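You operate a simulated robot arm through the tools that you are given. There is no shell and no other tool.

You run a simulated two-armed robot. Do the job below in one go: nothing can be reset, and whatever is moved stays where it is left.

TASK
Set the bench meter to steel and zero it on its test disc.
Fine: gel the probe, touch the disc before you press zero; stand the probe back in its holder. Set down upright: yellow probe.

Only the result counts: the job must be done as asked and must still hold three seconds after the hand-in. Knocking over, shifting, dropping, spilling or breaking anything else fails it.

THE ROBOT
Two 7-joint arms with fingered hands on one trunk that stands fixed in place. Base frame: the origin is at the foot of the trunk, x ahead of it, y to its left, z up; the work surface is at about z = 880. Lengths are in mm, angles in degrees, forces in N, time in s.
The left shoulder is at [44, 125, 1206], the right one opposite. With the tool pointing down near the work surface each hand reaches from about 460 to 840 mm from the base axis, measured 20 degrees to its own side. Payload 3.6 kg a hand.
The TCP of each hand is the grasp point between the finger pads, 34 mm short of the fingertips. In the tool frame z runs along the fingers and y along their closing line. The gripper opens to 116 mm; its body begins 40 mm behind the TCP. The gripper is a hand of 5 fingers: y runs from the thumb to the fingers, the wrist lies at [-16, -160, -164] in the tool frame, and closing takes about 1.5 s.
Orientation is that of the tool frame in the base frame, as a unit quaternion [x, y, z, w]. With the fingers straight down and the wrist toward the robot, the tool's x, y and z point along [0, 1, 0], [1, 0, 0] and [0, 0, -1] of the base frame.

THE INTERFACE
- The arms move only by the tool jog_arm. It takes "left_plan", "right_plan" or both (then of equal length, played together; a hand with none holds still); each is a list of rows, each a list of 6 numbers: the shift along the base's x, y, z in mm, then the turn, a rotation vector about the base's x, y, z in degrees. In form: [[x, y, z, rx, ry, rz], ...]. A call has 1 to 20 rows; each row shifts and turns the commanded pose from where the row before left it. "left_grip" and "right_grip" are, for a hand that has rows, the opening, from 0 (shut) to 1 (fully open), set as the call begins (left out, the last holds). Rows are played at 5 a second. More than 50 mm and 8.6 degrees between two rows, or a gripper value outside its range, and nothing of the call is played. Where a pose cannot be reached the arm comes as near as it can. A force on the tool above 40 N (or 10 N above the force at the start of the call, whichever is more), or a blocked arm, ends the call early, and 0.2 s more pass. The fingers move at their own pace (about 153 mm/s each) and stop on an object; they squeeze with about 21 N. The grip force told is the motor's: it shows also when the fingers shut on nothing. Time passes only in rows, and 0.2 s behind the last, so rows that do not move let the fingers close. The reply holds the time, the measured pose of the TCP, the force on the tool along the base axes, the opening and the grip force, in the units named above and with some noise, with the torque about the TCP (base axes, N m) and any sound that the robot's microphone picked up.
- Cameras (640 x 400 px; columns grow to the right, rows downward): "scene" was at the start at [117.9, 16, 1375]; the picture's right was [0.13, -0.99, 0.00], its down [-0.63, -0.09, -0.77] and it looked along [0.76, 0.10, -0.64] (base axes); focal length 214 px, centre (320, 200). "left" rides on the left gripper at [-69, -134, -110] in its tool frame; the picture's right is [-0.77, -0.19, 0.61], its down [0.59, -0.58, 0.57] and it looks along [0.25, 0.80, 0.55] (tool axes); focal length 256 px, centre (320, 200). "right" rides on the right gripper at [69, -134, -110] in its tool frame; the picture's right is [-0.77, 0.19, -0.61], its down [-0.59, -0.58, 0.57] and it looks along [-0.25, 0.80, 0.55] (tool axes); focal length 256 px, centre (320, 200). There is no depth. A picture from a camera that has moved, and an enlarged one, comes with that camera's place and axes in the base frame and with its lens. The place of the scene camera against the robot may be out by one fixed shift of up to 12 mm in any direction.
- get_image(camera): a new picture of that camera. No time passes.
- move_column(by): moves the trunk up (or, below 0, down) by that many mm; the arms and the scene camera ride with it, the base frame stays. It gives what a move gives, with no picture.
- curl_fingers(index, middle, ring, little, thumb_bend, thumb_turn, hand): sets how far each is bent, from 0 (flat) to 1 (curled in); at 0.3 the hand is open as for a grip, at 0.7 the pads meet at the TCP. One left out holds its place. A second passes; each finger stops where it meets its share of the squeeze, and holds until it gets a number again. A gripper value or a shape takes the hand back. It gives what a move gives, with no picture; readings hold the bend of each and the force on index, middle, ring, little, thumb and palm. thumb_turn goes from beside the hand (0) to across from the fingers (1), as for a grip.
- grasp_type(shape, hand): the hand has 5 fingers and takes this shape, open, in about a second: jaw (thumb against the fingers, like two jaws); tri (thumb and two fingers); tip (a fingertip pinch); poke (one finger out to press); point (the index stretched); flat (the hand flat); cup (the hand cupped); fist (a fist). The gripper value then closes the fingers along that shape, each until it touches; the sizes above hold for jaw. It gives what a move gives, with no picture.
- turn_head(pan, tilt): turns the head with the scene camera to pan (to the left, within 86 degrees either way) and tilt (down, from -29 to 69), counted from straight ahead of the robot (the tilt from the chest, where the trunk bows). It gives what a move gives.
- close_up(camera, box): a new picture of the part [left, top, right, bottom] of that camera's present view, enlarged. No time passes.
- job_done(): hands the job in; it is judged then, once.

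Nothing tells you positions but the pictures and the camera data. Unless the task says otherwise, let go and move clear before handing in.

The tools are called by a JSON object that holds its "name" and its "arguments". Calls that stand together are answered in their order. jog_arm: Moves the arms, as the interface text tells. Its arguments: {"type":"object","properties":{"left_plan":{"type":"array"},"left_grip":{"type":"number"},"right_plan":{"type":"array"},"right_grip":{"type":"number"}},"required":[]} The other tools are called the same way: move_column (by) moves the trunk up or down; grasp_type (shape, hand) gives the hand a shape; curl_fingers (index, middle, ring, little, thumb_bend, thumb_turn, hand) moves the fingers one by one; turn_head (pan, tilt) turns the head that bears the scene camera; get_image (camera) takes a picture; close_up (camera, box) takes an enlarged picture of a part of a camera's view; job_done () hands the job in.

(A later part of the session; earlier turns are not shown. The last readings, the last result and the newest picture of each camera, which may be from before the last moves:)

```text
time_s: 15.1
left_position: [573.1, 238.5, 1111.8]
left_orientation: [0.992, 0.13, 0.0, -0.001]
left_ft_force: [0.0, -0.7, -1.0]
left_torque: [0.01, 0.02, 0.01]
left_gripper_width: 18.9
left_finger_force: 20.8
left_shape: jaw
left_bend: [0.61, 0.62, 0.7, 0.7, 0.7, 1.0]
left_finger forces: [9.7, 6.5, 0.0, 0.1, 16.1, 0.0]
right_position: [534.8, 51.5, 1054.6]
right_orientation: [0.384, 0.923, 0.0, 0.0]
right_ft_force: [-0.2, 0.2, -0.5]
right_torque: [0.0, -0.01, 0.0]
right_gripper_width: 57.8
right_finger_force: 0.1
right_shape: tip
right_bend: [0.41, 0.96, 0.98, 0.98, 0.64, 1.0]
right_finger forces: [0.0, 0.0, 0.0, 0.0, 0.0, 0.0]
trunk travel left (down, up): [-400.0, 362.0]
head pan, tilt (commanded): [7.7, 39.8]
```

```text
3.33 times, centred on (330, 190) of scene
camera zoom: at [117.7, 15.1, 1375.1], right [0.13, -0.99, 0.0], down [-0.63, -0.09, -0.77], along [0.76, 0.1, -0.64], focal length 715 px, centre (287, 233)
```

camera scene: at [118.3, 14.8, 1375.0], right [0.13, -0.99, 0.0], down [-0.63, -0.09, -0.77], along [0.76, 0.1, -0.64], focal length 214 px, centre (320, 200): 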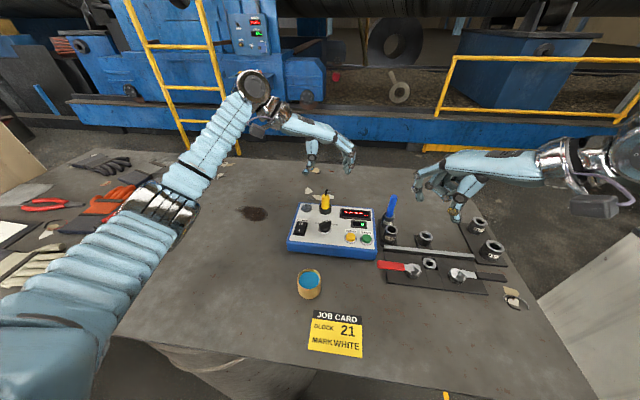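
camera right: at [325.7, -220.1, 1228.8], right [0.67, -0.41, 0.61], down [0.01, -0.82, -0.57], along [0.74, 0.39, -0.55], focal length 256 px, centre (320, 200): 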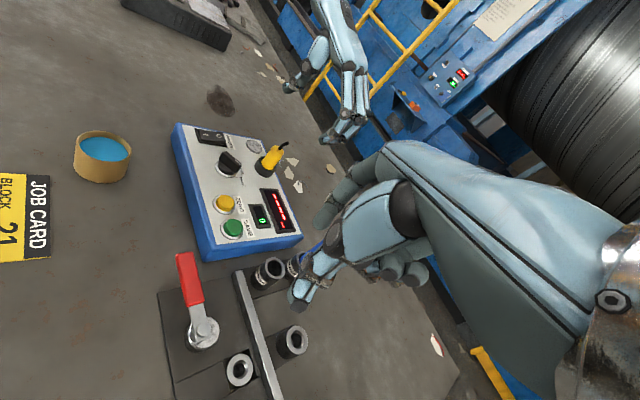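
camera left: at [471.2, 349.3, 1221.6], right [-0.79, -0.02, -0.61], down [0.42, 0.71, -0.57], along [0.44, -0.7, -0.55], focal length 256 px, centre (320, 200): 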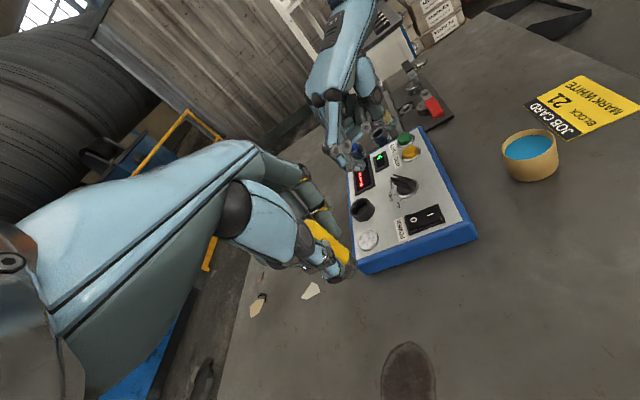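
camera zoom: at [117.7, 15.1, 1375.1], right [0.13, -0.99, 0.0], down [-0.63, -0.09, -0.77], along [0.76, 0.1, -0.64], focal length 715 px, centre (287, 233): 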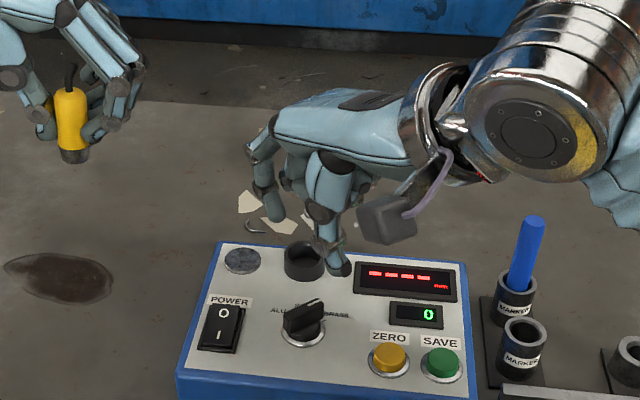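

The thumb and index tips close around the TCP line, which is above the knob now. I'll go down to fingertip height around z≈950 and look again.

{"name": "jog_arm", "arguments": {"right_plan": [[0, 0, -25, 0, 0, 0], [0, 0, -25, 0, 0, 0], [0, 0, -15, 0, 0, 0], [0, 0, -5, 0, 0, 0], [0, 0, 0, 0, 0, 0]]}}

{"name": "close_up", "arguments": {"camera": "right", "box": [220, 180, 400, 300]}}

{"name": "close_up", "arguments": {"camera": "scene", "box": [280, 160, 380, 250]}}

{"name": "close_up", "arguments": {"camera": "left", "box": [320, 100, 480, 280]}}

```text
time_s: 16.3
left_position: [572.7, 238.3, 1110.4]
left_orientation: [0.991, 0.131, 0.0, 0.0]
left_ft_force: [0.4, -0.1, -1.3]
left_torque: [-0.04, 0.04, 0.04]
left_gripper_width: 18.7
left_finger_force: 21.0
left_shape: jaw
left_bend: [0.61, 0.62, 0.7, 0.7, 0.7, 1.0]
left_finger forces: [9.6, 6.5, 0.0, 0.0, 16.1, 0.1]
right_position: [535.8, 53.1, 984.3]
right_orientation: [0.385, 0.923, 0.0, 0.0]
right_ft_force: [0.3, 0.1, 0.3]
right_torque: [0.02, -0.04, -0.01]
right_gripper_width: 57.9
right_finger_force: 0.1
right_shape: tip
right_bend: [0.41, 0.96, 0.98, 0.98, 0.64, 1.0]
right_finger forces: [0.0, 0.0, 0.0, 0.0, 0.1, 0.1]
trunk travel left (down, up): [-400.0, 362.0]
head pan, tilt (commanded): [7.7, 39.8]
```

```text
3.33 times, centred on (310, 240) of right
camera zoom: at [392.1, 7.2, 1094.5], right [0.67, -0.41, 0.61], down [0.01, -0.82, -0.57], along [0.74, 0.39, -0.55], focal length 853 px, centre (353, 67)
```

zoom: 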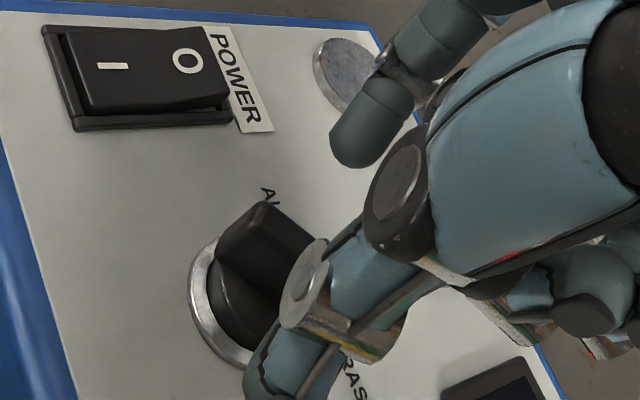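

```text
4.44 times, centred on (330, 205) of scene
camera zoom: at [118.1, 16.2, 1375.0], right [0.13, -0.99, 0.0], down [-0.63, -0.09, -0.77], along [0.76, 0.1, -0.64], focal length 953 px, centre (276, 178)
```

zoom: 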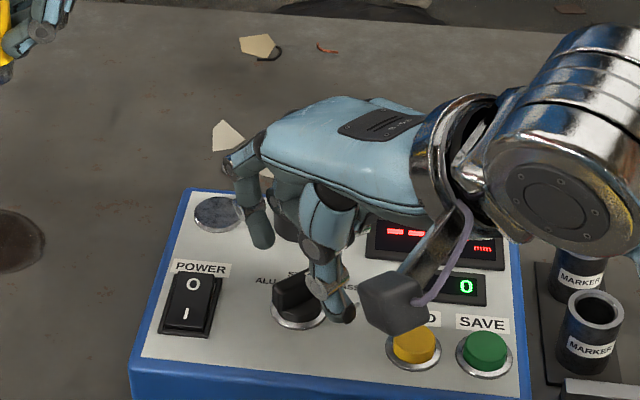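

```text
2.22 times, centred on (400, 190) of left
camera zoom: at [471.5, 350.3, 1221.2], right [-0.79, -0.02, -0.61], down [0.42, 0.71, -0.57], along [0.44, -0.7, -0.55], focal length 569 px, centre (142, 222)
```

zoom: 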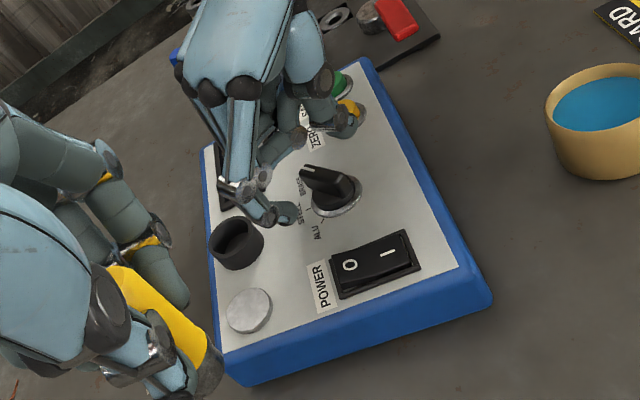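

{"name": "close_up", "arguments": {"camera": "left", "box": [370, 130, 450, 200]}}

{"name": "close_up", "arguments": {"camera": "right", "box": [260, 210, 340, 290]}}

```text
5.71 times, centred on (410, 165) of left
camera zoom: at [471.5, 350.3, 1221.2], right [-0.79, -0.02, -0.61], down [0.42, 0.71, -0.57], along [0.44, -0.7, -0.55], focal length 1463 px, centre (-194, 400)
```

zoom: 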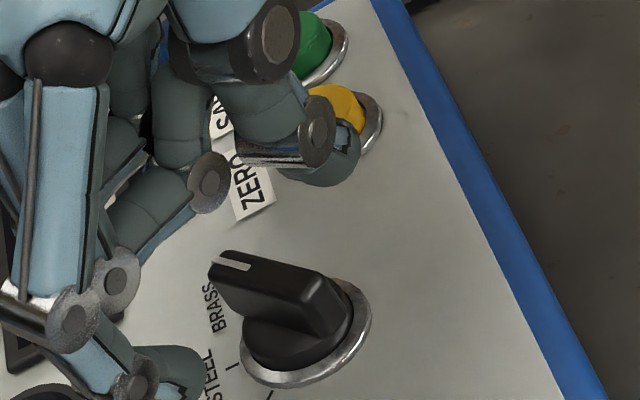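

```text
5.00 times, centred on (300, 250) of right
camera zoom: at [392.1, 7.2, 1094.5], right [0.67, -0.41, 0.61], down [0.01, -0.82, -0.57], along [0.74, 0.39, -0.55], focal length 1280 px, centre (420, -50)
```

zoom: 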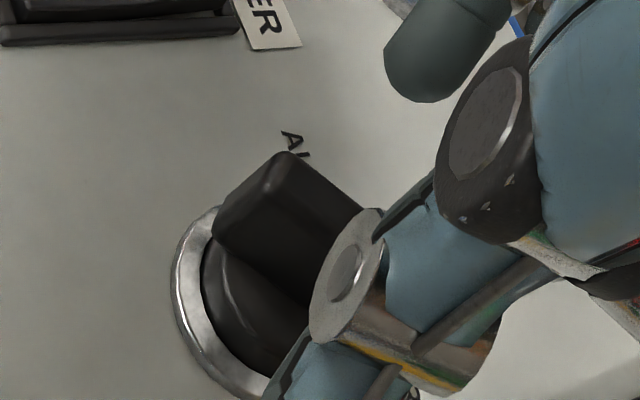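

Knob centre confirmed at about [534.4,52], bar top near z=951. I'll lower another 12 mm so the fingertips overlap the bar, watching for contact.

{"name": "jog_arm", "arguments": {"right_plan": [[0, 0, -6, 0, 0, 0], [0, 0, -4, 0, 0, 0], [0, 0, -2, 0, 0, 0], [0, 0, 0, 0, 0, 0]]}}

{"name": "close_up", "arguments": {"camera": "left", "box": [350, 120, 450, 220]}}

{"name": "close_up", "arguments": {"camera": "scene", "box": [300, 180, 370, 250]}}

```text
time_s: 17.3
left_position: [573.5, 239.3, 1111.0]
left_orientation: [0.991, 0.13, 0.001, -0.001]
left_ft_force: [0.1, 0.3, -0.2]
left_torque: [-0.01, 0.02, -0.01]
left_gripper_width: 19.0
left_finger_force: 20.7
left_shape: jaw
left_bend: [0.61, 0.62, 0.7, 0.7, 0.7, 1.0]
left_finger forces: [9.8, 6.4, 0.0, 0.0, 16.2, 0.0]
right_position: [535.3, 52.9, 972.4]
right_orientation: [0.385, 0.923, 0.0, 0.0]
right_ft_force: [-0.1, -0.1, 0.0]
right_torque: [-0.01, 0.03, 0.05]
right_gripper_width: 58.0
right_finger_force: 0.1
right_shape: tip
right_bend: [0.41, 0.96, 0.98, 0.98, 0.64, 1.0]
right_finger forces: [0.0, 0.0, 0.0, 0.0, 0.1, 0.1]
trunk travel left (down, up): [-400.0, 362.0]
head pan, tilt (commanded): [7.7, 39.8]
```

```text
4.00 times, centred on (400, 170) of left
camera zoom: at [471.5, 350.3, 1221.2], right [-0.79, -0.02, -0.61], down [0.42, 0.71, -0.57], along [0.44, -0.7, -0.55], focal length 1024 px, centre (0, 320)
```

zoom: 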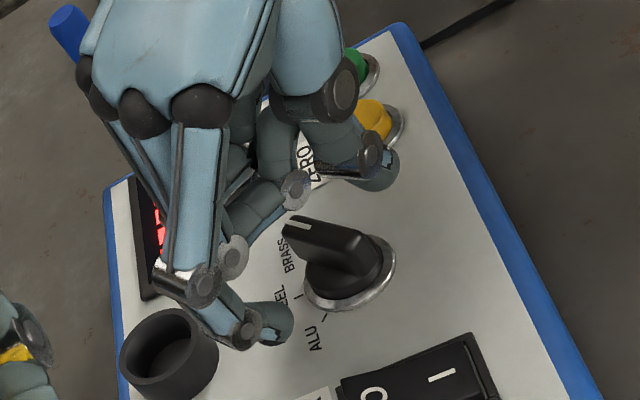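

```text
5.71 times, centred on (335, 215) of scene
camera zoom: at [118.1, 16.2, 1375.0], right [0.13, -0.99, 0.0], down [-0.63, -0.09, -0.77], along [0.76, 0.1, -0.64], focal length 1226 px, centre (234, 114)
```

zoom: 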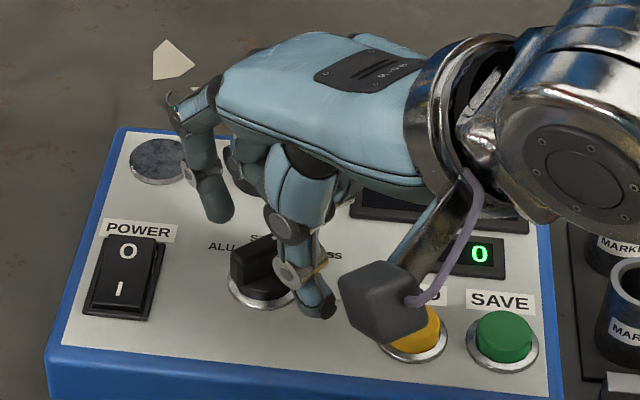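

Thumb and index straddle the bar. Closing the pinch now.

{"name": "jog_arm", "arguments": {"right_plan": [[0, 0, 0, 0, 0, 0], [0, 0, 0, 0, 0, 0], [0, 0, 0, 0, 0, 0], [0, 0, 0, 0, 0, 0], [0, 0, 0, 0, 0, 0], [0, 0, 0, 0, 0, 0]], "right_grip": 0}}

{"name": "close_up", "arguments": {"camera": "left", "box": [350, 120, 450, 220]}}

{"name": "close_up", "arguments": {"camera": "scene", "box": [300, 180, 370, 250]}}

{"name": "close_up", "arguments": {"camera": "right", "box": [240, 200, 360, 300]}}

```text
time_s: 18.7
left_position: [573.3, 238.0, 1110.3]
left_orientation: [0.991, 0.131, 0.0, 0.0]
left_ft_force: [0.2, -0.2, -1.1]
left_torque: [-0.01, 0.03, -0.01]
left_gripper_width: 19.2
left_finger_force: 21.1
left_shape: jaw
left_bend: [0.61, 0.62, 0.7, 0.7, 0.7, 1.0]
left_finger forces: [9.6, 6.4, 0.0, 0.0, 16.2, 0.0]
right_position: [534.7, 52.5, 972.4]
right_orientation: [0.384, 0.923, 0.0, 0.0]
right_ft_force: [-0.6, 0.3, 1.3]
right_torque: [0.01, -0.02, 0.04]
right_gripper_width: 14.4
right_finger_force: 0.1
right_shape: tip
right_bend: [0.67, 0.97, 0.98, 0.98, 0.7, 1.0]
right_finger forces: [0.9, 0.0, 0.1, 0.0, 0.2, 0.0]
trunk travel left (down, up): [-400.0, 362.0]
head pan, tilt (commanded): [7.7, 39.8]
```

```text
4.00 times, centred on (400, 170) of left
camera zoom: at [471.4, 350.3, 1221.2], right [-0.79, -0.02, -0.61], down [0.42, 0.71, -0.57], along [0.44, -0.7, -0.55], focal length 1024 px, centre (0, 320)
```

zoom: 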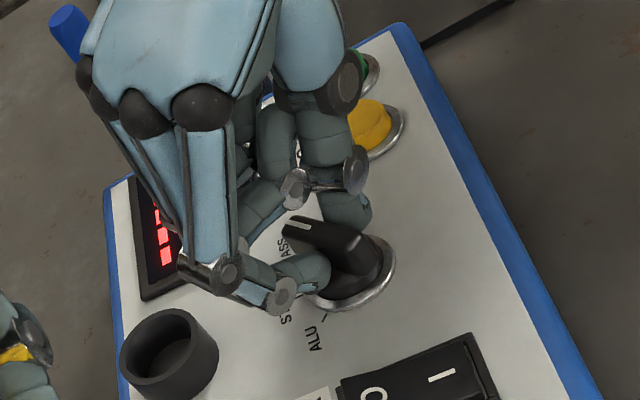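

```text
5.71 times, centred on (335, 215) of scene
camera zoom: at [118.0, 16.2, 1375.0], right [0.13, -0.99, 0.0], down [-0.63, -0.09, -0.77], along [0.76, 0.1, -0.64], focal length 1226 px, centre (234, 114)
```

zoom: 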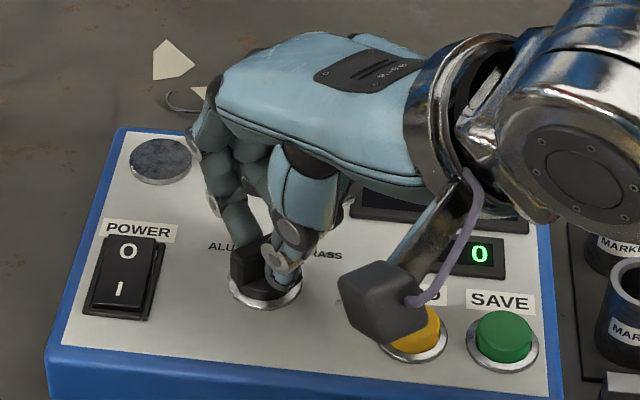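

```text
4.00 times, centred on (300, 250) of right
camera zoom: at [392.5, 7.1, 1082.3], right [0.67, -0.41, 0.61], down [0.01, -0.82, -0.57], along [0.74, 0.39, -0.55], focal length 1024 px, centre (400, 0)
```

zoom: 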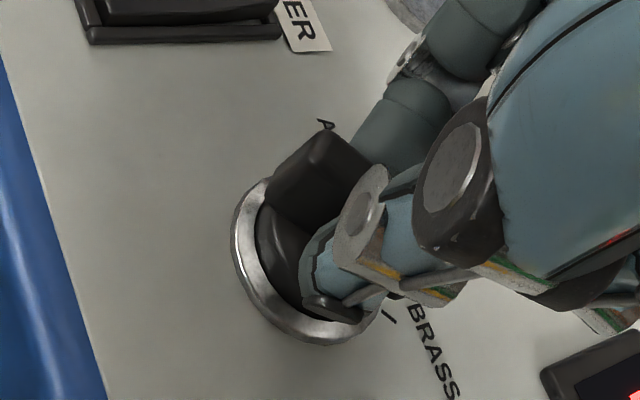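

The fingers are just meeting the bar. I'll let the squeeze build and then turn the hand 45° counter-clockwise to bring the pointer to STEEL.

{"name": "jog_arm", "arguments": {"right_plan": [[0, 0, 0, 0, 0, 0], [0, 0, 0, 0, 0, 0], [0, 0, 0, 0, 0, 0], [0, 0, 0, 0, 0, 0]]}}

{"name": "jog_arm", "arguments": {"right_plan": [[0, 0, 0, 0, 0, 5], [0, 0, 0, 0, 0, 5], [0, 0, 0, 0, 0, 5], [0, 0, 0, 0, 0, 5], [0, 0, 0, 0, 0, 5], [0, 0, 0, 0, 0, 5], [0, 0, 0, 0, 0, 5], [0, 0, 0, 0, 0, 5], [0, 0, 0, 0, 0, 5], [0, 0, 0, 0, 0, 0]]}}

{"name": "close_up", "arguments": {"camera": "left", "box": [350, 120, 450, 220]}}

{"name": "close_up", "arguments": {"camera": "scene", "box": [300, 180, 370, 250]}}

{"name": "close_up", "arguments": {"camera": "right", "box": [240, 200, 360, 300]}}

```text
time_s: 19.7
left_position: [573.3, 238.9, 1110.6]
left_orientation: [0.991, 0.131, 0.0, 0.0]
left_ft_force: [-0.8, 0.4, -0.4]
left_torque: [0.02, 0.03, 0.01]
left_gripper_width: 19.1
left_finger_force: 21.1
left_shape: jaw
left_bend: [0.61, 0.62, 0.7, 0.7, 0.7, 1.0]
left_finger forces: [9.6, 6.5, 0.0, 0.1, 16.1, 0.1]
right_position: [535.3, 52.3, 971.4]
right_orientation: [0.384, 0.923, -0.001, 0.0]
right_ft_force: [0.5, 0.2, 1.0]
right_torque: [0.02, -0.01, 0.0]
right_gripper_width: 14.1
right_finger_force: 0.0
right_shape: tip
right_bend: [0.67, 0.97, 0.98, 0.98, 0.7, 1.0]
right_finger forces: [0.9, 0.0, 0.0, 0.0, 0.2, 0.0]
trunk travel left (down, up): [-400.0, 362.0]
head pan, tilt (commanded): [7.7, 39.8]
```

```text
time_s: 21.9
left_position: [572.5, 240.5, 1111.0]
left_orientation: [0.992, 0.129, 0.0, 0.001]
left_ft_force: [-0.2, 0.2, -0.6]
left_torque: [0.02, -0.01, -0.02]
left_gripper_width: 18.9
left_finger_force: 21.4
left_shape: jaw
left_bend: [0.61, 0.62, 0.7, 0.7, 0.7, 1.0]
left_finger forces: [9.8, 6.5, 0.1, 0.0, 16.2, 0.1]
right_position: [534.8, 53.4, 970.6]
right_orientation: [0.001, 1.0, -0.001, -0.001]
right_ft_force: [-4.6, 4.5, -3.6]
right_torque: [0.13, 0.09, -0.01]
right_gripper_width: 7.9
right_finger_force: 21.1
right_shape: tip
right_bend: [0.7, 1.0, 1.0, 1.0, 0.7, 1.0]
right_finger forces: [18.5, 0.0, 0.1, 0.0, 14.6, 0.1]
trunk travel left (down, up): [-400.0, 362.0]
head pan, tilt (commanded): [7.7, 39.8]
```

```text
4.00 times, centred on (400, 170) of left
camera zoom: at [471.2, 351.4, 1220.9], right [-0.79, -0.02, -0.61], down [0.42, 0.71, -0.57], along [0.44, -0.7, -0.55], focal length 1024 px, centre (0, 320)
```

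zoom: 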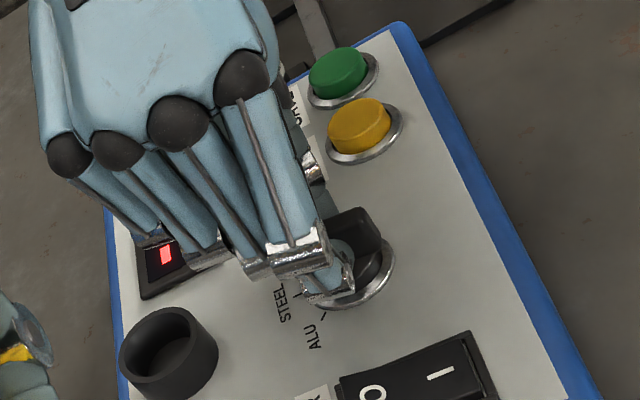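

```text
5.71 times, centred on (335, 215) of scene
camera zoom: at [118.0, 17.3, 1375.0], right [0.13, -0.99, 0.0], down [-0.63, -0.09, -0.77], along [0.76, 0.1, -0.64], focal length 1226 px, centre (234, 114)
```

zoom: 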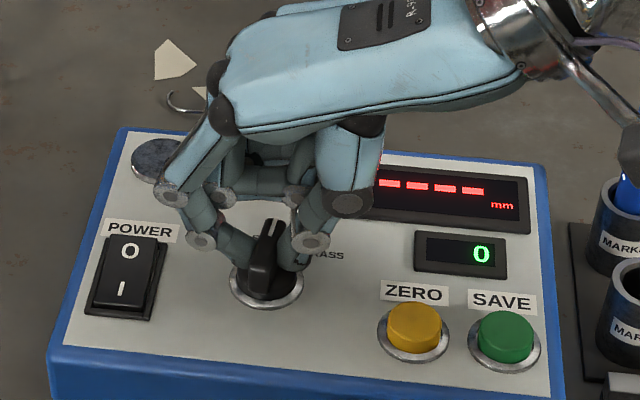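

```text
4.00 times, centred on (300, 250) of right
camera zoom: at [467.0, -79.3, 1081.8], right [0.77, 0.19, 0.61], down [0.59, -0.58, -0.57], along [0.25, 0.79, -0.55], focal length 1024 px, centre (400, 0)
```

zoom: 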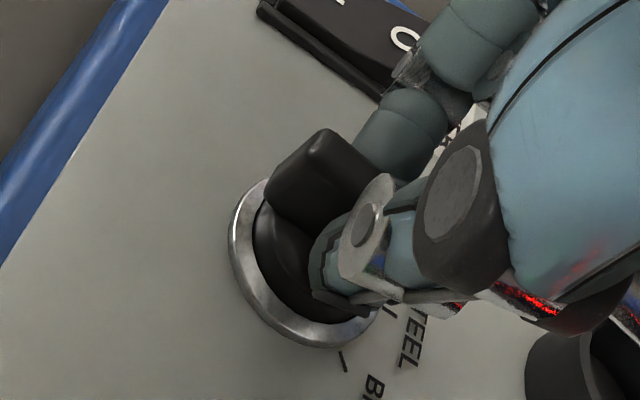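

The pointer has swung round to STEEL. I'll release, rise, and check where it stays.

{"name": "jog_arm", "arguments": {"right_plan": [[0, 0, 0, 0, 0, 0], [0, 0, 0, 0, 0, 0], [0, 0, 0, 0, 0, 0], [0, 0, 0, 0, 0, 0]], "right_grip": 0.4}}

{"name": "jog_arm", "arguments": {"right_plan": [[0, 0, 20, 0, 0, 0], [0, 0, 30, 0, 0, 0], [0, 0, 30, 0, 0, 0], [-10, -40, 10, 0, 0, -7.5], [-10, -40, 10, 0, 0, -7.5], [-10, -40, 0, 0, 0, -7.5], [0, -20, 0, 0, 0, -7.5], [0, 0, 0, 0, 0, 0]]}}

{"name": "close_up", "arguments": {"camera": "left", "box": [370, 130, 450, 200]}}

{"name": "close_up", "arguments": {"camera": "scene", "box": [300, 180, 370, 250]}}

{"name": "get_image", "arguments": {"camera": "right"}}

```text
time_s: 22.9
left_position: [572.7, 237.7, 1110.8]
left_orientation: [0.991, 0.131, 0.0, 0.001]
left_ft_force: [0.1, 0.9, -0.2]
left_torque: [0.02, -0.01, 0.02]
left_gripper_width: 19.0
left_finger_force: 21.3
left_shape: jaw
left_bend: [0.61, 0.62, 0.7, 0.7, 0.7, 1.0]
left_finger forces: [9.9, 6.5, 0.0, 0.0, 16.1, 0.1]
right_position: [536.3, 52.3, 969.8]
right_orientation: [0.001, 1.0, -0.001, 0.0]
right_ft_force: [-0.6, 0.0, 0.0]
right_torque: [-0.01, 0.01, 0.0]
right_gripper_width: 46.9
right_finger_force: 0.0
right_shape: tip
right_bend: [0.46, 0.97, 0.98, 0.98, 0.68, 0.99]
right_finger forces: [0.0, 0.1, 0.0, 0.0, 0.0, 0.0]
trunk travel left (down, up): [-400.0, 362.0]
head pan, tilt (commanded): [7.7, 39.8]
```

```text
time_s: 24.7
left_position: [572.7, 239.2, 1111.0]
left_orientation: [0.991, 0.131, 0.0, 0.001]
left_ft_force: [0.2, -0.1, -0.2]
left_torque: [-0.01, -0.02, -0.01]
left_gripper_width: 18.9
left_finger_force: 20.4
left_shape: jaw
left_bend: [0.61, 0.62, 0.7, 0.7, 0.7, 1.0]
left_finger forces: [9.8, 6.4, 0.0, 0.0, 16.2, 0.0]
right_position: [505.3, -85.7, 1070.5]
right_orientation: [0.26, 0.966, 0.0, 0.0]
right_ft_force: [-0.7, -0.1, -0.5]
right_torque: [0.01, -0.02, 0.02]
right_gripper_width: 46.8
right_finger_force: 0.0
right_shape: tip
right_bend: [0.46, 0.97, 0.98, 0.98, 0.68, 0.99]
right_finger forces: [0.1, 0.0, 0.0, 0.1, 0.0, 0.0]
trunk travel left (down, up): [-400.0, 362.0]
head pan, tilt (commanded): [7.7, 39.8]
```

```text
5.71 times, centred on (410, 165) of left
camera zoom: at [471.4, 350.3, 1221.2], right [-0.79, -0.02, -0.61], down [0.42, 0.71, -0.57], along [0.44, -0.7, -0.55], focal length 1463 px, centre (-194, 400)
```

zoom: 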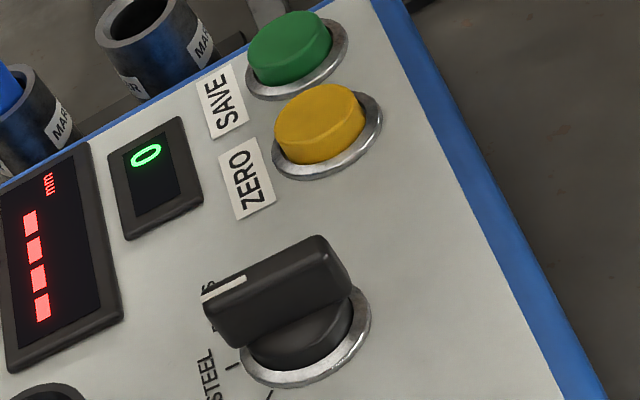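

```text
5.71 times, centred on (335, 215) of scene
camera zoom: at [118.1, 16.1, 1375.0], right [0.13, -0.99, 0.0], down [-0.63, -0.09, -0.77], along [0.76, 0.1, -0.64], focal length 1226 px, centre (234, 114)
```

zoom: 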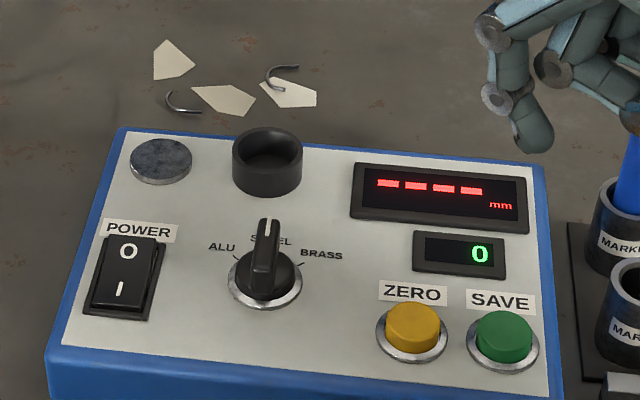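

```text
taken
camera right: at [378.9, -166.9, 1181.2], right [0.76, -0.23, 0.61], down [0.22, -0.8, -0.57], along [0.61, 0.56, -0.55], focal length 256 px, centre (320, 200)
```

right: 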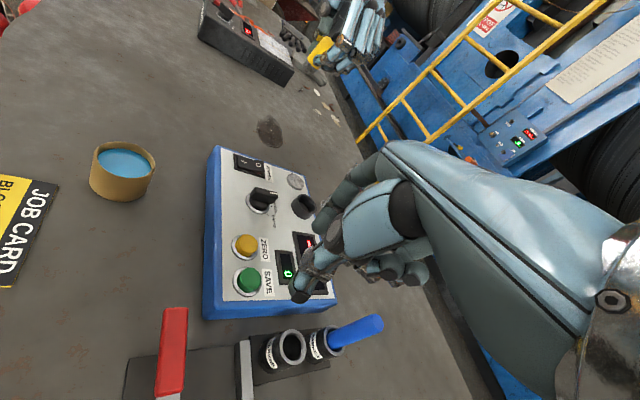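

{"name": "close_up", "arguments": {"camera": "right", "box": [230, 170, 320, 230]}}

{"name": "close_up", "arguments": {"camera": "scene", "box": [310, 200, 350, 240]}}

```text
6.67 times, centred on (275, 200) of right
camera zoom: at [378.9, -166.9, 1181.2], right [0.76, -0.23, 0.61], down [0.22, -0.8, -0.57], along [0.61, 0.56, -0.55], focal length 1707 px, centre (620, 200)
```

zoom: 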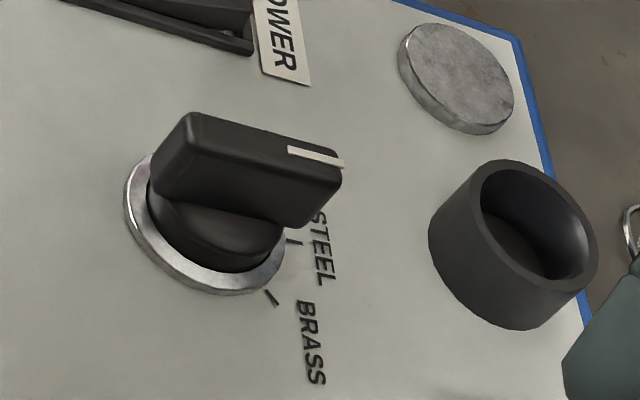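

```text
10.00 times, centred on (330, 220) of scene
camera zoom: at [118.1, 16.1, 1375.0], right [0.13, -0.99, 0.0], down [-0.63, -0.09, -0.77], along [0.76, 0.1, -0.64], focal length 2145 px, centre (220, 0)
```

zoom: 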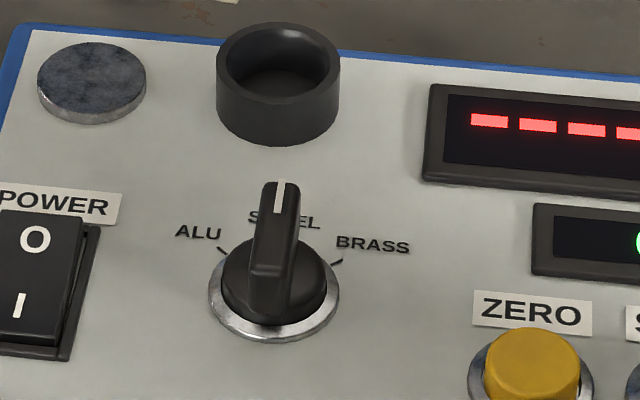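

The dial is on STEEL. Next I'll fix the gel pot's place from both wrist cameras before dipping.

{"name": "close_up", "arguments": {"camera": "left", "box": [480, 110, 580, 200]}}

{"name": "close_up", "arguments": {"camera": "right", "box": [70, 120, 180, 220]}}

```text
4.44 times, centred on (530, 155) of left
camera zoom: at [471.4, 350.3, 1221.2], right [-0.79, -0.02, -0.61], down [0.42, 0.71, -0.57], along [0.44, -0.7, -0.55], focal length 1138 px, centre (-613, 400)
```

zoom: 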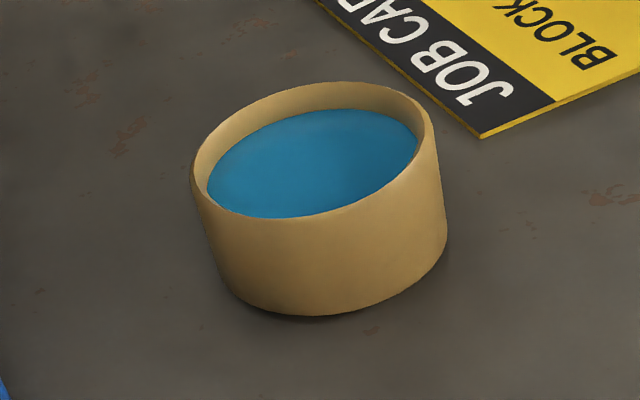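

```text
4.00 times, centred on (125, 170) of right
camera zoom: at [378.9, -166.9, 1181.2], right [0.76, -0.23, 0.61], down [0.22, -0.8, -0.57], along [0.61, 0.56, -0.55], focal length 1024 px, centre (1100, 320)
```

zoom: 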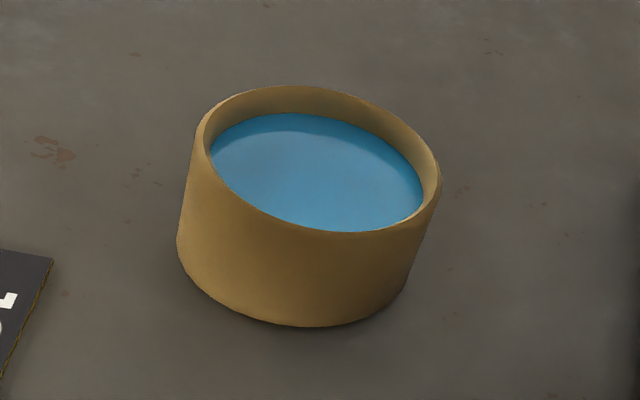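

The pot centre is at about [379.5,70], rim near z=926, gel about 9 mm below the rim. I'll carry the probe over it, staying high, and shift the right hand a little further away.

{"name": "jog_arm", "arguments": {"left_plan": [[-27.5, -24.2, 0, 0, 0, 0], [-27.5, -24.2, -5, 0, 0, 0], [-27.5, -24.2, -10, 0, 0, 0], [-27.5, -24.2, -15, 0, 0, 0], [-27.5, -24.2, -15, 0, 0, 0], [-27.5, -24.2, -15, 0, 0, 0], [-27.5, -24.2, -15, 0, 0, 0], [0, 0, 0, 0, 0, 0]], "right_plan": [[0, -30, 10, 0, 0, 0], [0, -30, 10, 0, 0, 0], [0, -30, 0, 0, 0, 0], [0, 0, 0, 0, 0, 0], [0, 0, 0, 0, 0, 0], [0, 0, 0, 0, 0, 0], [0, 0, 0, 0, 0, 0], [0, 0, 0, 0, 0, 0]]}}

{"name": "get_image", "arguments": {"camera": "left"}}

{"name": "close_up", "arguments": {"camera": "scene", "box": [240, 180, 400, 320]}}

{"name": "close_up", "arguments": {"camera": "right", "box": [0, 30, 240, 230]}}

```text
time_s: 26.5
left_position: [378.7, 69.5, 1035.4]
left_orientation: [0.991, 0.131, 0.0, 0.001]
left_ft_force: [-0.6, -0.2, -0.9]
left_torque: [0.01, 0.03, -0.01]
left_gripper_width: 19.0
left_finger_force: 20.9
left_shape: jaw
left_bend: [0.61, 0.62, 0.7, 0.7, 0.7, 1.0]
left_finger forces: [9.6, 6.6, 0.1, 0.1, 16.0, 0.0]
right_position: [507.2, -178.1, 1091.8]
right_orientation: [0.26, 0.965, -0.001, 0.0]
right_ft_force: [0.1, 0.7, -0.6]
right_torque: [0.01, -0.03, 0.0]
right_gripper_width: 47.0
right_finger_force: 0.0
right_shape: tip
right_bend: [0.46, 0.97, 0.98, 0.98, 0.68, 0.99]
right_finger forces: [0.0, 0.1, 0.0, 0.1, 0.0, 0.0]
trunk travel left (down, up): [-400.0, 362.0]
head pan, tilt (commanded): [7.7, 39.8]
```

```text
taken
camera left: at [277.1, 181.1, 1147.5], right [-0.79, -0.02, -0.61], down [0.42, 0.71, -0.57], along [0.44, -0.7, -0.55], focal length 256 px, centre (320, 200)
```

left: 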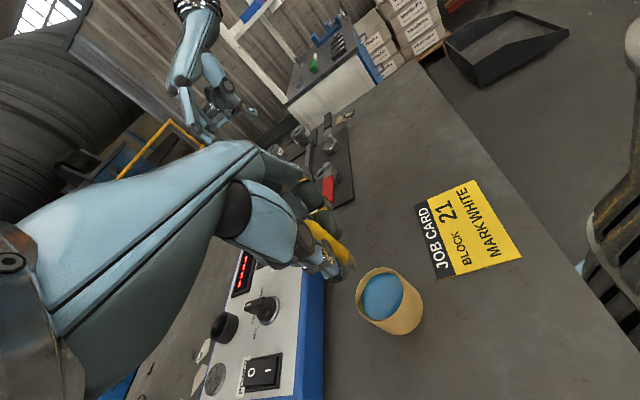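

```text
2.86 times, centred on (320, 250) of scene
camera zoom: at [118.1, 16.0, 1375.0], right [0.13, -0.99, 0.0], down [-0.63, -0.09, -0.77], along [0.76, 0.1, -0.64], focal length 613 px, centre (320, 57)
```

zoom: 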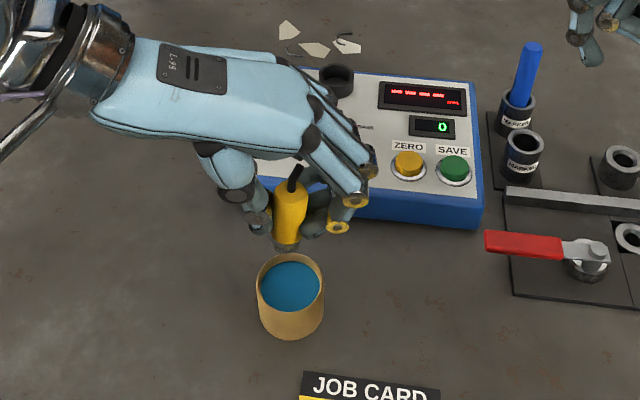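

```text
2.00 times, centred on (120, 130) of right
camera zoom: at [380.8, -259.2, 1201.1], right [0.76, -0.23, 0.61], down [0.22, -0.8, -0.57], along [0.61, 0.56, -0.55], focal length 512 px, centre (720, 340)
```

zoom: 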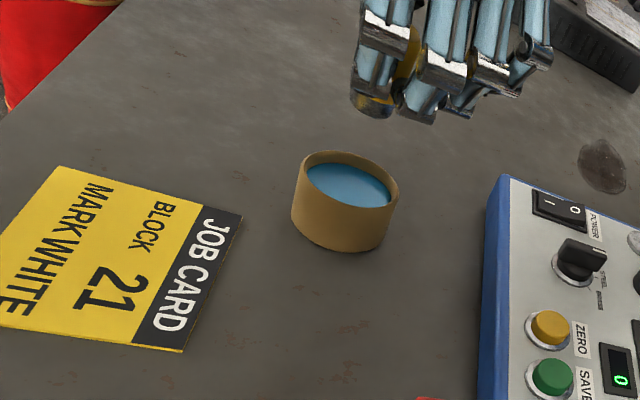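

The probe is centred over the pot. Lowering to just above the gel and checking.

{"name": "jog_arm", "arguments": {"left_plan": [[0, 0.5, -20, 0, 0, 0], [0, 0, -20, 0, 0, 0], [0, 0, -15, 0, 0, 0], [0, 0, 0, 0, 0, 0]]}}

{"name": "close_up", "arguments": {"camera": "left", "box": [290, 210, 430, 320]}}

{"name": "close_up", "arguments": {"camera": "scene", "box": [270, 220, 350, 300]}}

{"name": "close_up", "arguments": {"camera": "right", "box": [60, 60, 160, 160]}}

```text
time_s: 27.5
left_position: [379.2, 70.6, 981.2]
left_orientation: [0.991, 0.131, 0.0, 0.0]
left_ft_force: [0.4, 0.5, -0.9]
left_torque: [0.03, -0.02, 0.0]
left_gripper_width: 18.8
left_finger_force: 20.9
left_shape: jaw
left_bend: [0.61, 0.62, 0.7, 0.7, 0.7, 1.0]
left_finger forces: [9.8, 6.7, 0.1, 0.1, 16.0, 0.0]
right_position: [507.8, -178.6, 1091.4]
right_orientation: [0.261, 0.965, 0.0, -0.001]
right_ft_force: [0.3, 0.2, 0.3]
right_torque: [0.01, 0.01, -0.03]
right_gripper_width: 46.9
right_finger_force: 0.1
right_shape: tip
right_bend: [0.46, 0.97, 0.98, 0.98, 0.68, 0.99]
right_finger forces: [0.1, 0.0, 0.1, 0.0, 0.0, 0.0]
trunk travel left (down, up): [-400.0, 362.0]
head pan, tilt (commanded): [7.7, 39.8]
```

```text
3.64 times, centred on (360, 265) of left
camera zoom: at [277.4, 181.9, 1090.9], right [-0.79, -0.02, -0.61], down [0.42, 0.71, -0.57], along [0.44, -0.7, -0.55], focal length 931 px, centre (174, -36)
```

zoom: 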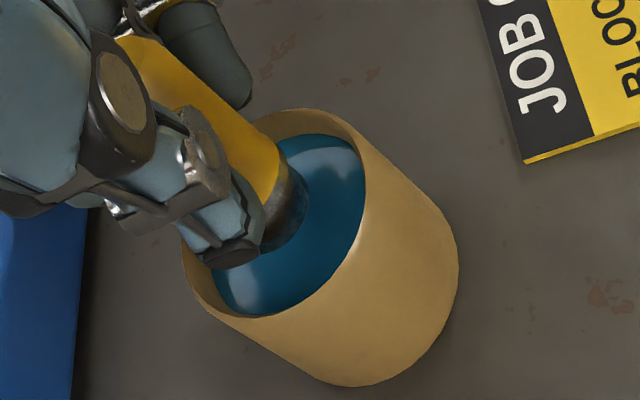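

```text
5.00 times, centred on (310, 260) of scene
camera zoom: at [117.9, 15.7, 1375.1], right [0.13, -0.99, 0.0], down [-0.63, -0.09, -0.77], along [0.76, 0.1, -0.64], focal length 1072 px, centre (370, -100)
```

zoom: 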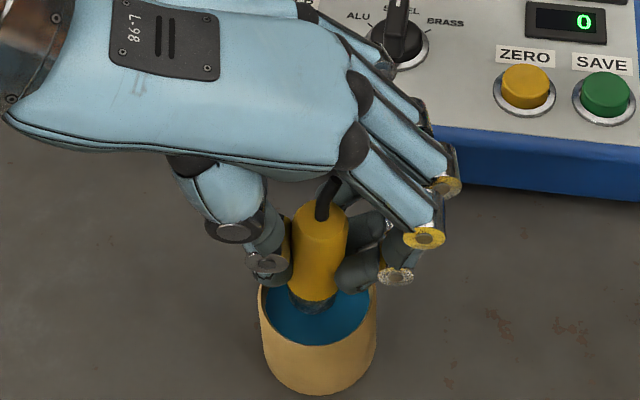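

```text
4.00 times, centred on (110, 110) of right
camera zoom: at [380.7, -259.4, 1201.1], right [0.76, -0.23, 0.61], down [0.22, -0.8, -0.57], along [0.61, 0.56, -0.55], focal length 1024 px, centre (1160, 560)
```

zoom: 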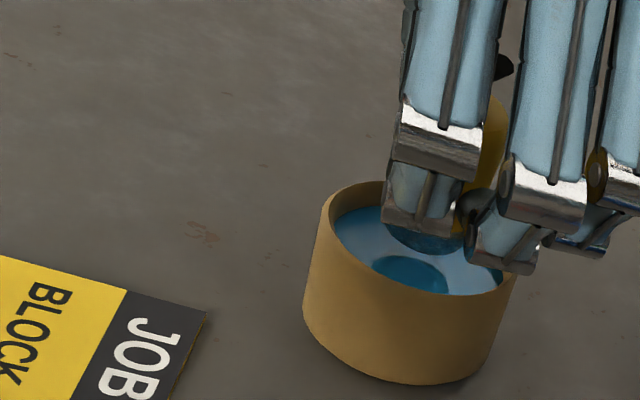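

{"name": "close_up", "arguments": {"camera": "left", "box": [330, 240, 390, 300]}}

{"name": "close_up", "arguments": {"camera": "scene", "box": [290, 250, 330, 290]}}

{"name": "close_up", "arguments": {"camera": "right", "box": [85, 85, 145, 145]}}

```text
6.67 times, centred on (360, 270) of left
camera zoom: at [277.4, 181.9, 1090.9], right [-0.79, -0.02, -0.61], down [0.42, 0.71, -0.57], along [0.44, -0.7, -0.55], focal length 1707 px, centre (53, -267)
```

zoom: 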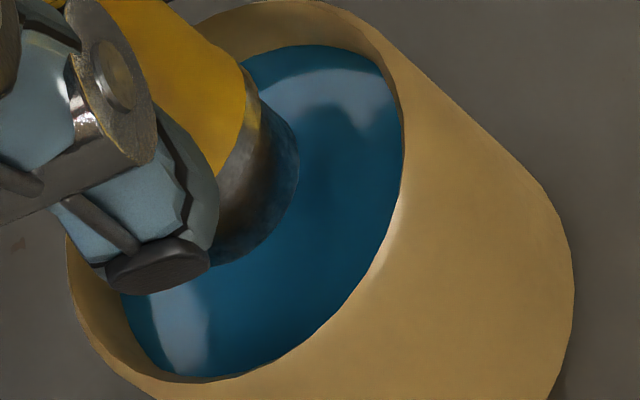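

```text
10.00 times, centred on (310, 270) of scene
camera zoom: at [117.9, 15.7, 1375.1], right [0.13, -0.99, 0.0], down [-0.63, -0.09, -0.77], along [0.76, 0.1, -0.64], focal length 2145 px, centre (420, -500)
```

zoom: 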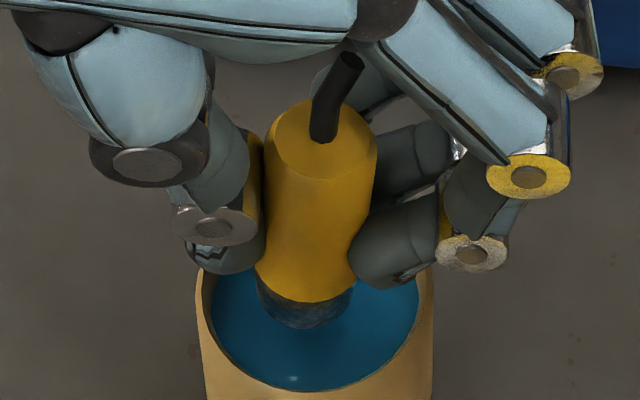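

```text
6.67 times, centred on (115, 115) of right
camera zoom: at [380.7, -259.4, 1201.1], right [0.76, -0.23, 0.61], down [0.22, -0.8, -0.57], along [0.61, 0.56, -0.55], focal length 1707 px, centre (1687, 767)
```

zoom: 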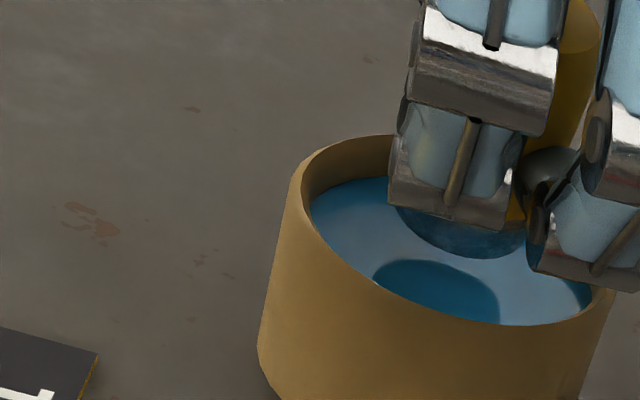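

The tip is about 10 mm above the gel and nearly centred. I'll trim 2–3 mm sideways and lower gently into the gel.

{"name": "jog_arm", "arguments": {"left_plan": [[1.5, -2.5, -4, 0, 0, 0], [0, 0, -4, 0, 0, 0], [0, 0, -3, 0, 0, 0], [0, 0, -3, 0, 0, 0], [0, 0, 0, 0, 0, 0]]}}

{"name": "close_up", "arguments": {"camera": "left", "box": [310, 230, 410, 310]}}

{"name": "close_up", "arguments": {"camera": "scene", "box": [290, 250, 330, 290]}}

{"name": "close_up", "arguments": {"camera": "right", "box": [85, 85, 145, 145]}}

```text
time_s: 28.7
left_position: [379.7, 68.2, 968.8]
left_orientation: [0.991, 0.131, 0.002, 0.001]
left_ft_force: [-2.6, 3.2, 18.7]
left_torque: [0.03, -0.01, -0.03]
left_gripper_width: 19.3
left_finger_force: 20.4
left_shape: jaw
left_bend: [0.71, 0.62, 0.7, 0.7, 0.7, 1.0]
left_finger forces: [11.0, 7.6, 0.0, 0.1, 22.5, 0.1]
right_position: [507.1, -177.9, 1092.7]
right_orientation: [0.26, 0.966, 0.0, 0.001]
right_ft_force: [-1.0, 0.6, -0.1]
right_torque: [0.01, 0.02, 0.03]
right_gripper_width: 46.6
right_finger_force: 0.0
right_shape: tip
right_bend: [0.46, 0.97, 0.98, 0.98, 0.68, 0.99]
right_finger forces: [0.0, 0.1, 0.0, 0.0, 0.0, 0.0]
trunk travel left (down, up): [-400.0, 362.0]
head pan, tilt (commanded): [7.7, 39.8]
```

```text
5.00 times, centred on (360, 270) of left
camera zoom: at [278.2, 180.0, 1078.1], right [-0.79, -0.02, -0.61], down [0.42, 0.71, -0.57], along [0.45, -0.71, -0.55], focal length 1280 px, centre (120, -150)
```

zoom: 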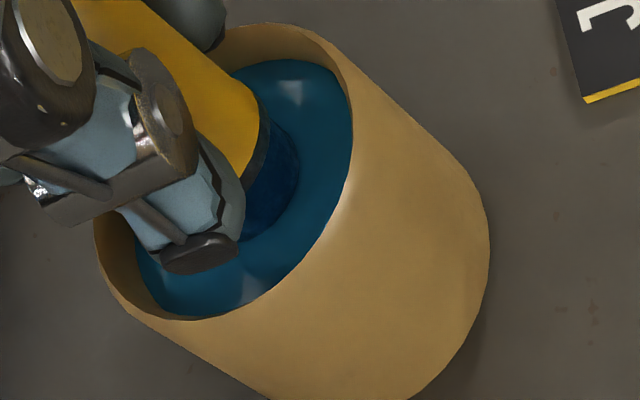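

```text
10.00 times, centred on (310, 270) of scene
camera zoom: at [116.2, 16.3, 1375.4], right [0.14, -0.99, 0.0], down [-0.63, -0.09, -0.77], along [0.76, 0.1, -0.64], focal length 2145 px, centre (420, -500)
```

zoom: 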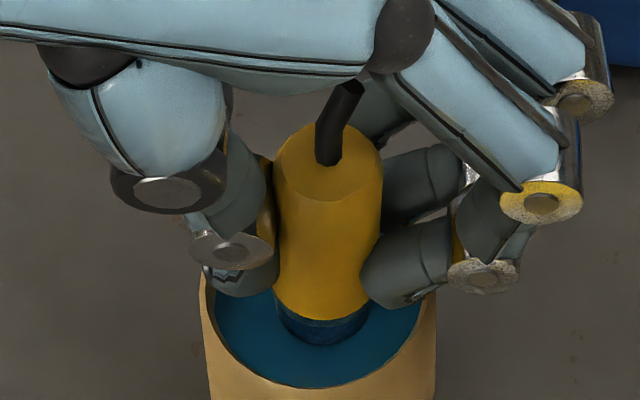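

```text
6.67 times, centred on (115, 115) of right
camera zoom: at [379.4, -258.8, 1201.9], right [0.76, -0.22, 0.61], down [0.22, -0.8, -0.56], along [0.61, 0.56, -0.55], focal length 1707 px, centre (1687, 767)
```

zoom: 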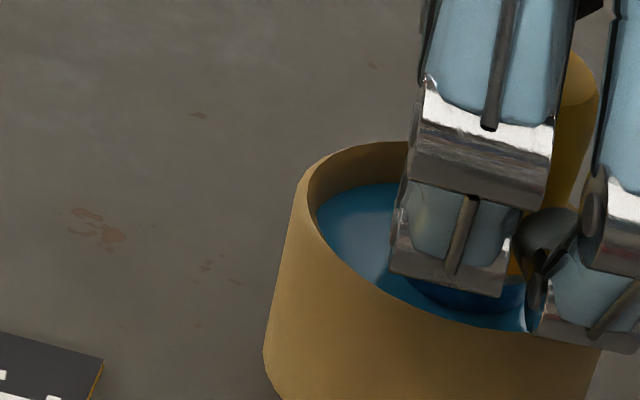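

The tip has turned blue and I feel 18.7 N upward, so it's bearing on the gel or the pot. I'll ease straight back up.

{"name": "jog_arm", "arguments": {"left_plan": [[0, 0, 2, 0, 0, 0], [0, 0, 3, 0, 0, 0], [0, 0, 0, 0, 0, 0]]}}

{"name": "close_up", "arguments": {"camera": "left", "box": [310, 230, 410, 310]}}

{"name": "close_up", "arguments": {"camera": "scene", "box": [270, 230, 350, 310]}}

{"name": "close_up", "arguments": {"camera": "right", "box": [65, 75, 165, 155]}}

```text
time_s: 29.5
left_position: [381.9, 69.0, 969.8]
left_orientation: [0.991, 0.13, 0.0, 0.0]
left_ft_force: [-0.2, -0.6, -0.5]
left_torque: [0.02, 0.0, -0.03]
left_gripper_width: 18.9
left_finger_force: 20.7
left_shape: jaw
left_bend: [0.61, 0.62, 0.7, 0.7, 0.7, 1.0]
left_finger forces: [10.6, 6.1, 0.1, 0.0, 16.0, 0.0]
right_position: [506.4, -177.3, 1090.2]
right_orientation: [0.26, 0.966, 0.001, -0.001]
right_ft_force: [-0.3, 0.2, 0.2]
right_torque: [0.0, 0.01, 0.04]
right_gripper_width: 46.7
right_finger_force: 0.0
right_shape: tip
right_bend: [0.46, 0.97, 0.98, 0.98, 0.68, 0.99]
right_finger forces: [0.0, 0.1, 0.1, 0.1, 0.0, 0.1]
trunk travel left (down, up): [-400.0, 362.0]
head pan, tilt (commanded): [7.7, 39.8]
```

```text
5.00 times, centred on (360, 270) of left
camera zoom: at [280.2, 180.2, 1081.2], right [-0.79, -0.02, -0.61], down [0.42, 0.71, -0.56], along [0.44, -0.7, -0.56], focal length 1280 px, centre (120, -150)
```

zoom: 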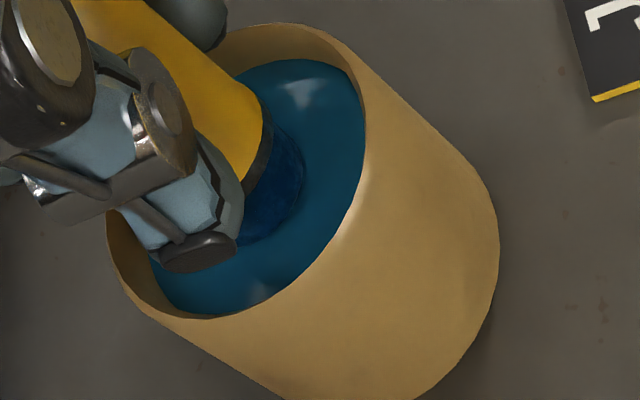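

```text
5.00 times, centred on (310, 270) of scene
camera zoom: at [118.0, 15.8, 1374.9], right [0.13, -0.99, 0.0], down [-0.63, -0.09, -0.77], along [0.76, 0.1, -0.64], focal length 1072 px, centre (370, -150)
```

zoom: 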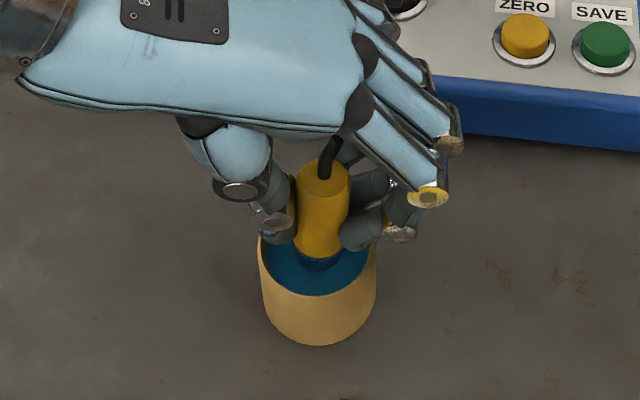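

```text
5.00 times, centred on (115, 115) of right
camera zoom: at [380.6, -259.5, 1200.9], right [0.76, -0.23, 0.61], down [0.22, -0.8, -0.57], along [0.61, 0.56, -0.55], focal length 1280 px, centre (1345, 625)
```

zoom: 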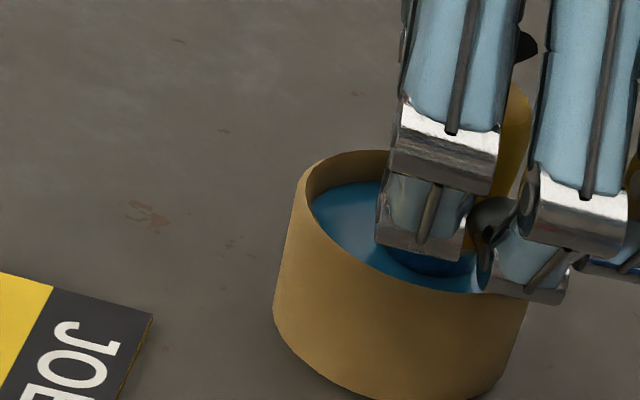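

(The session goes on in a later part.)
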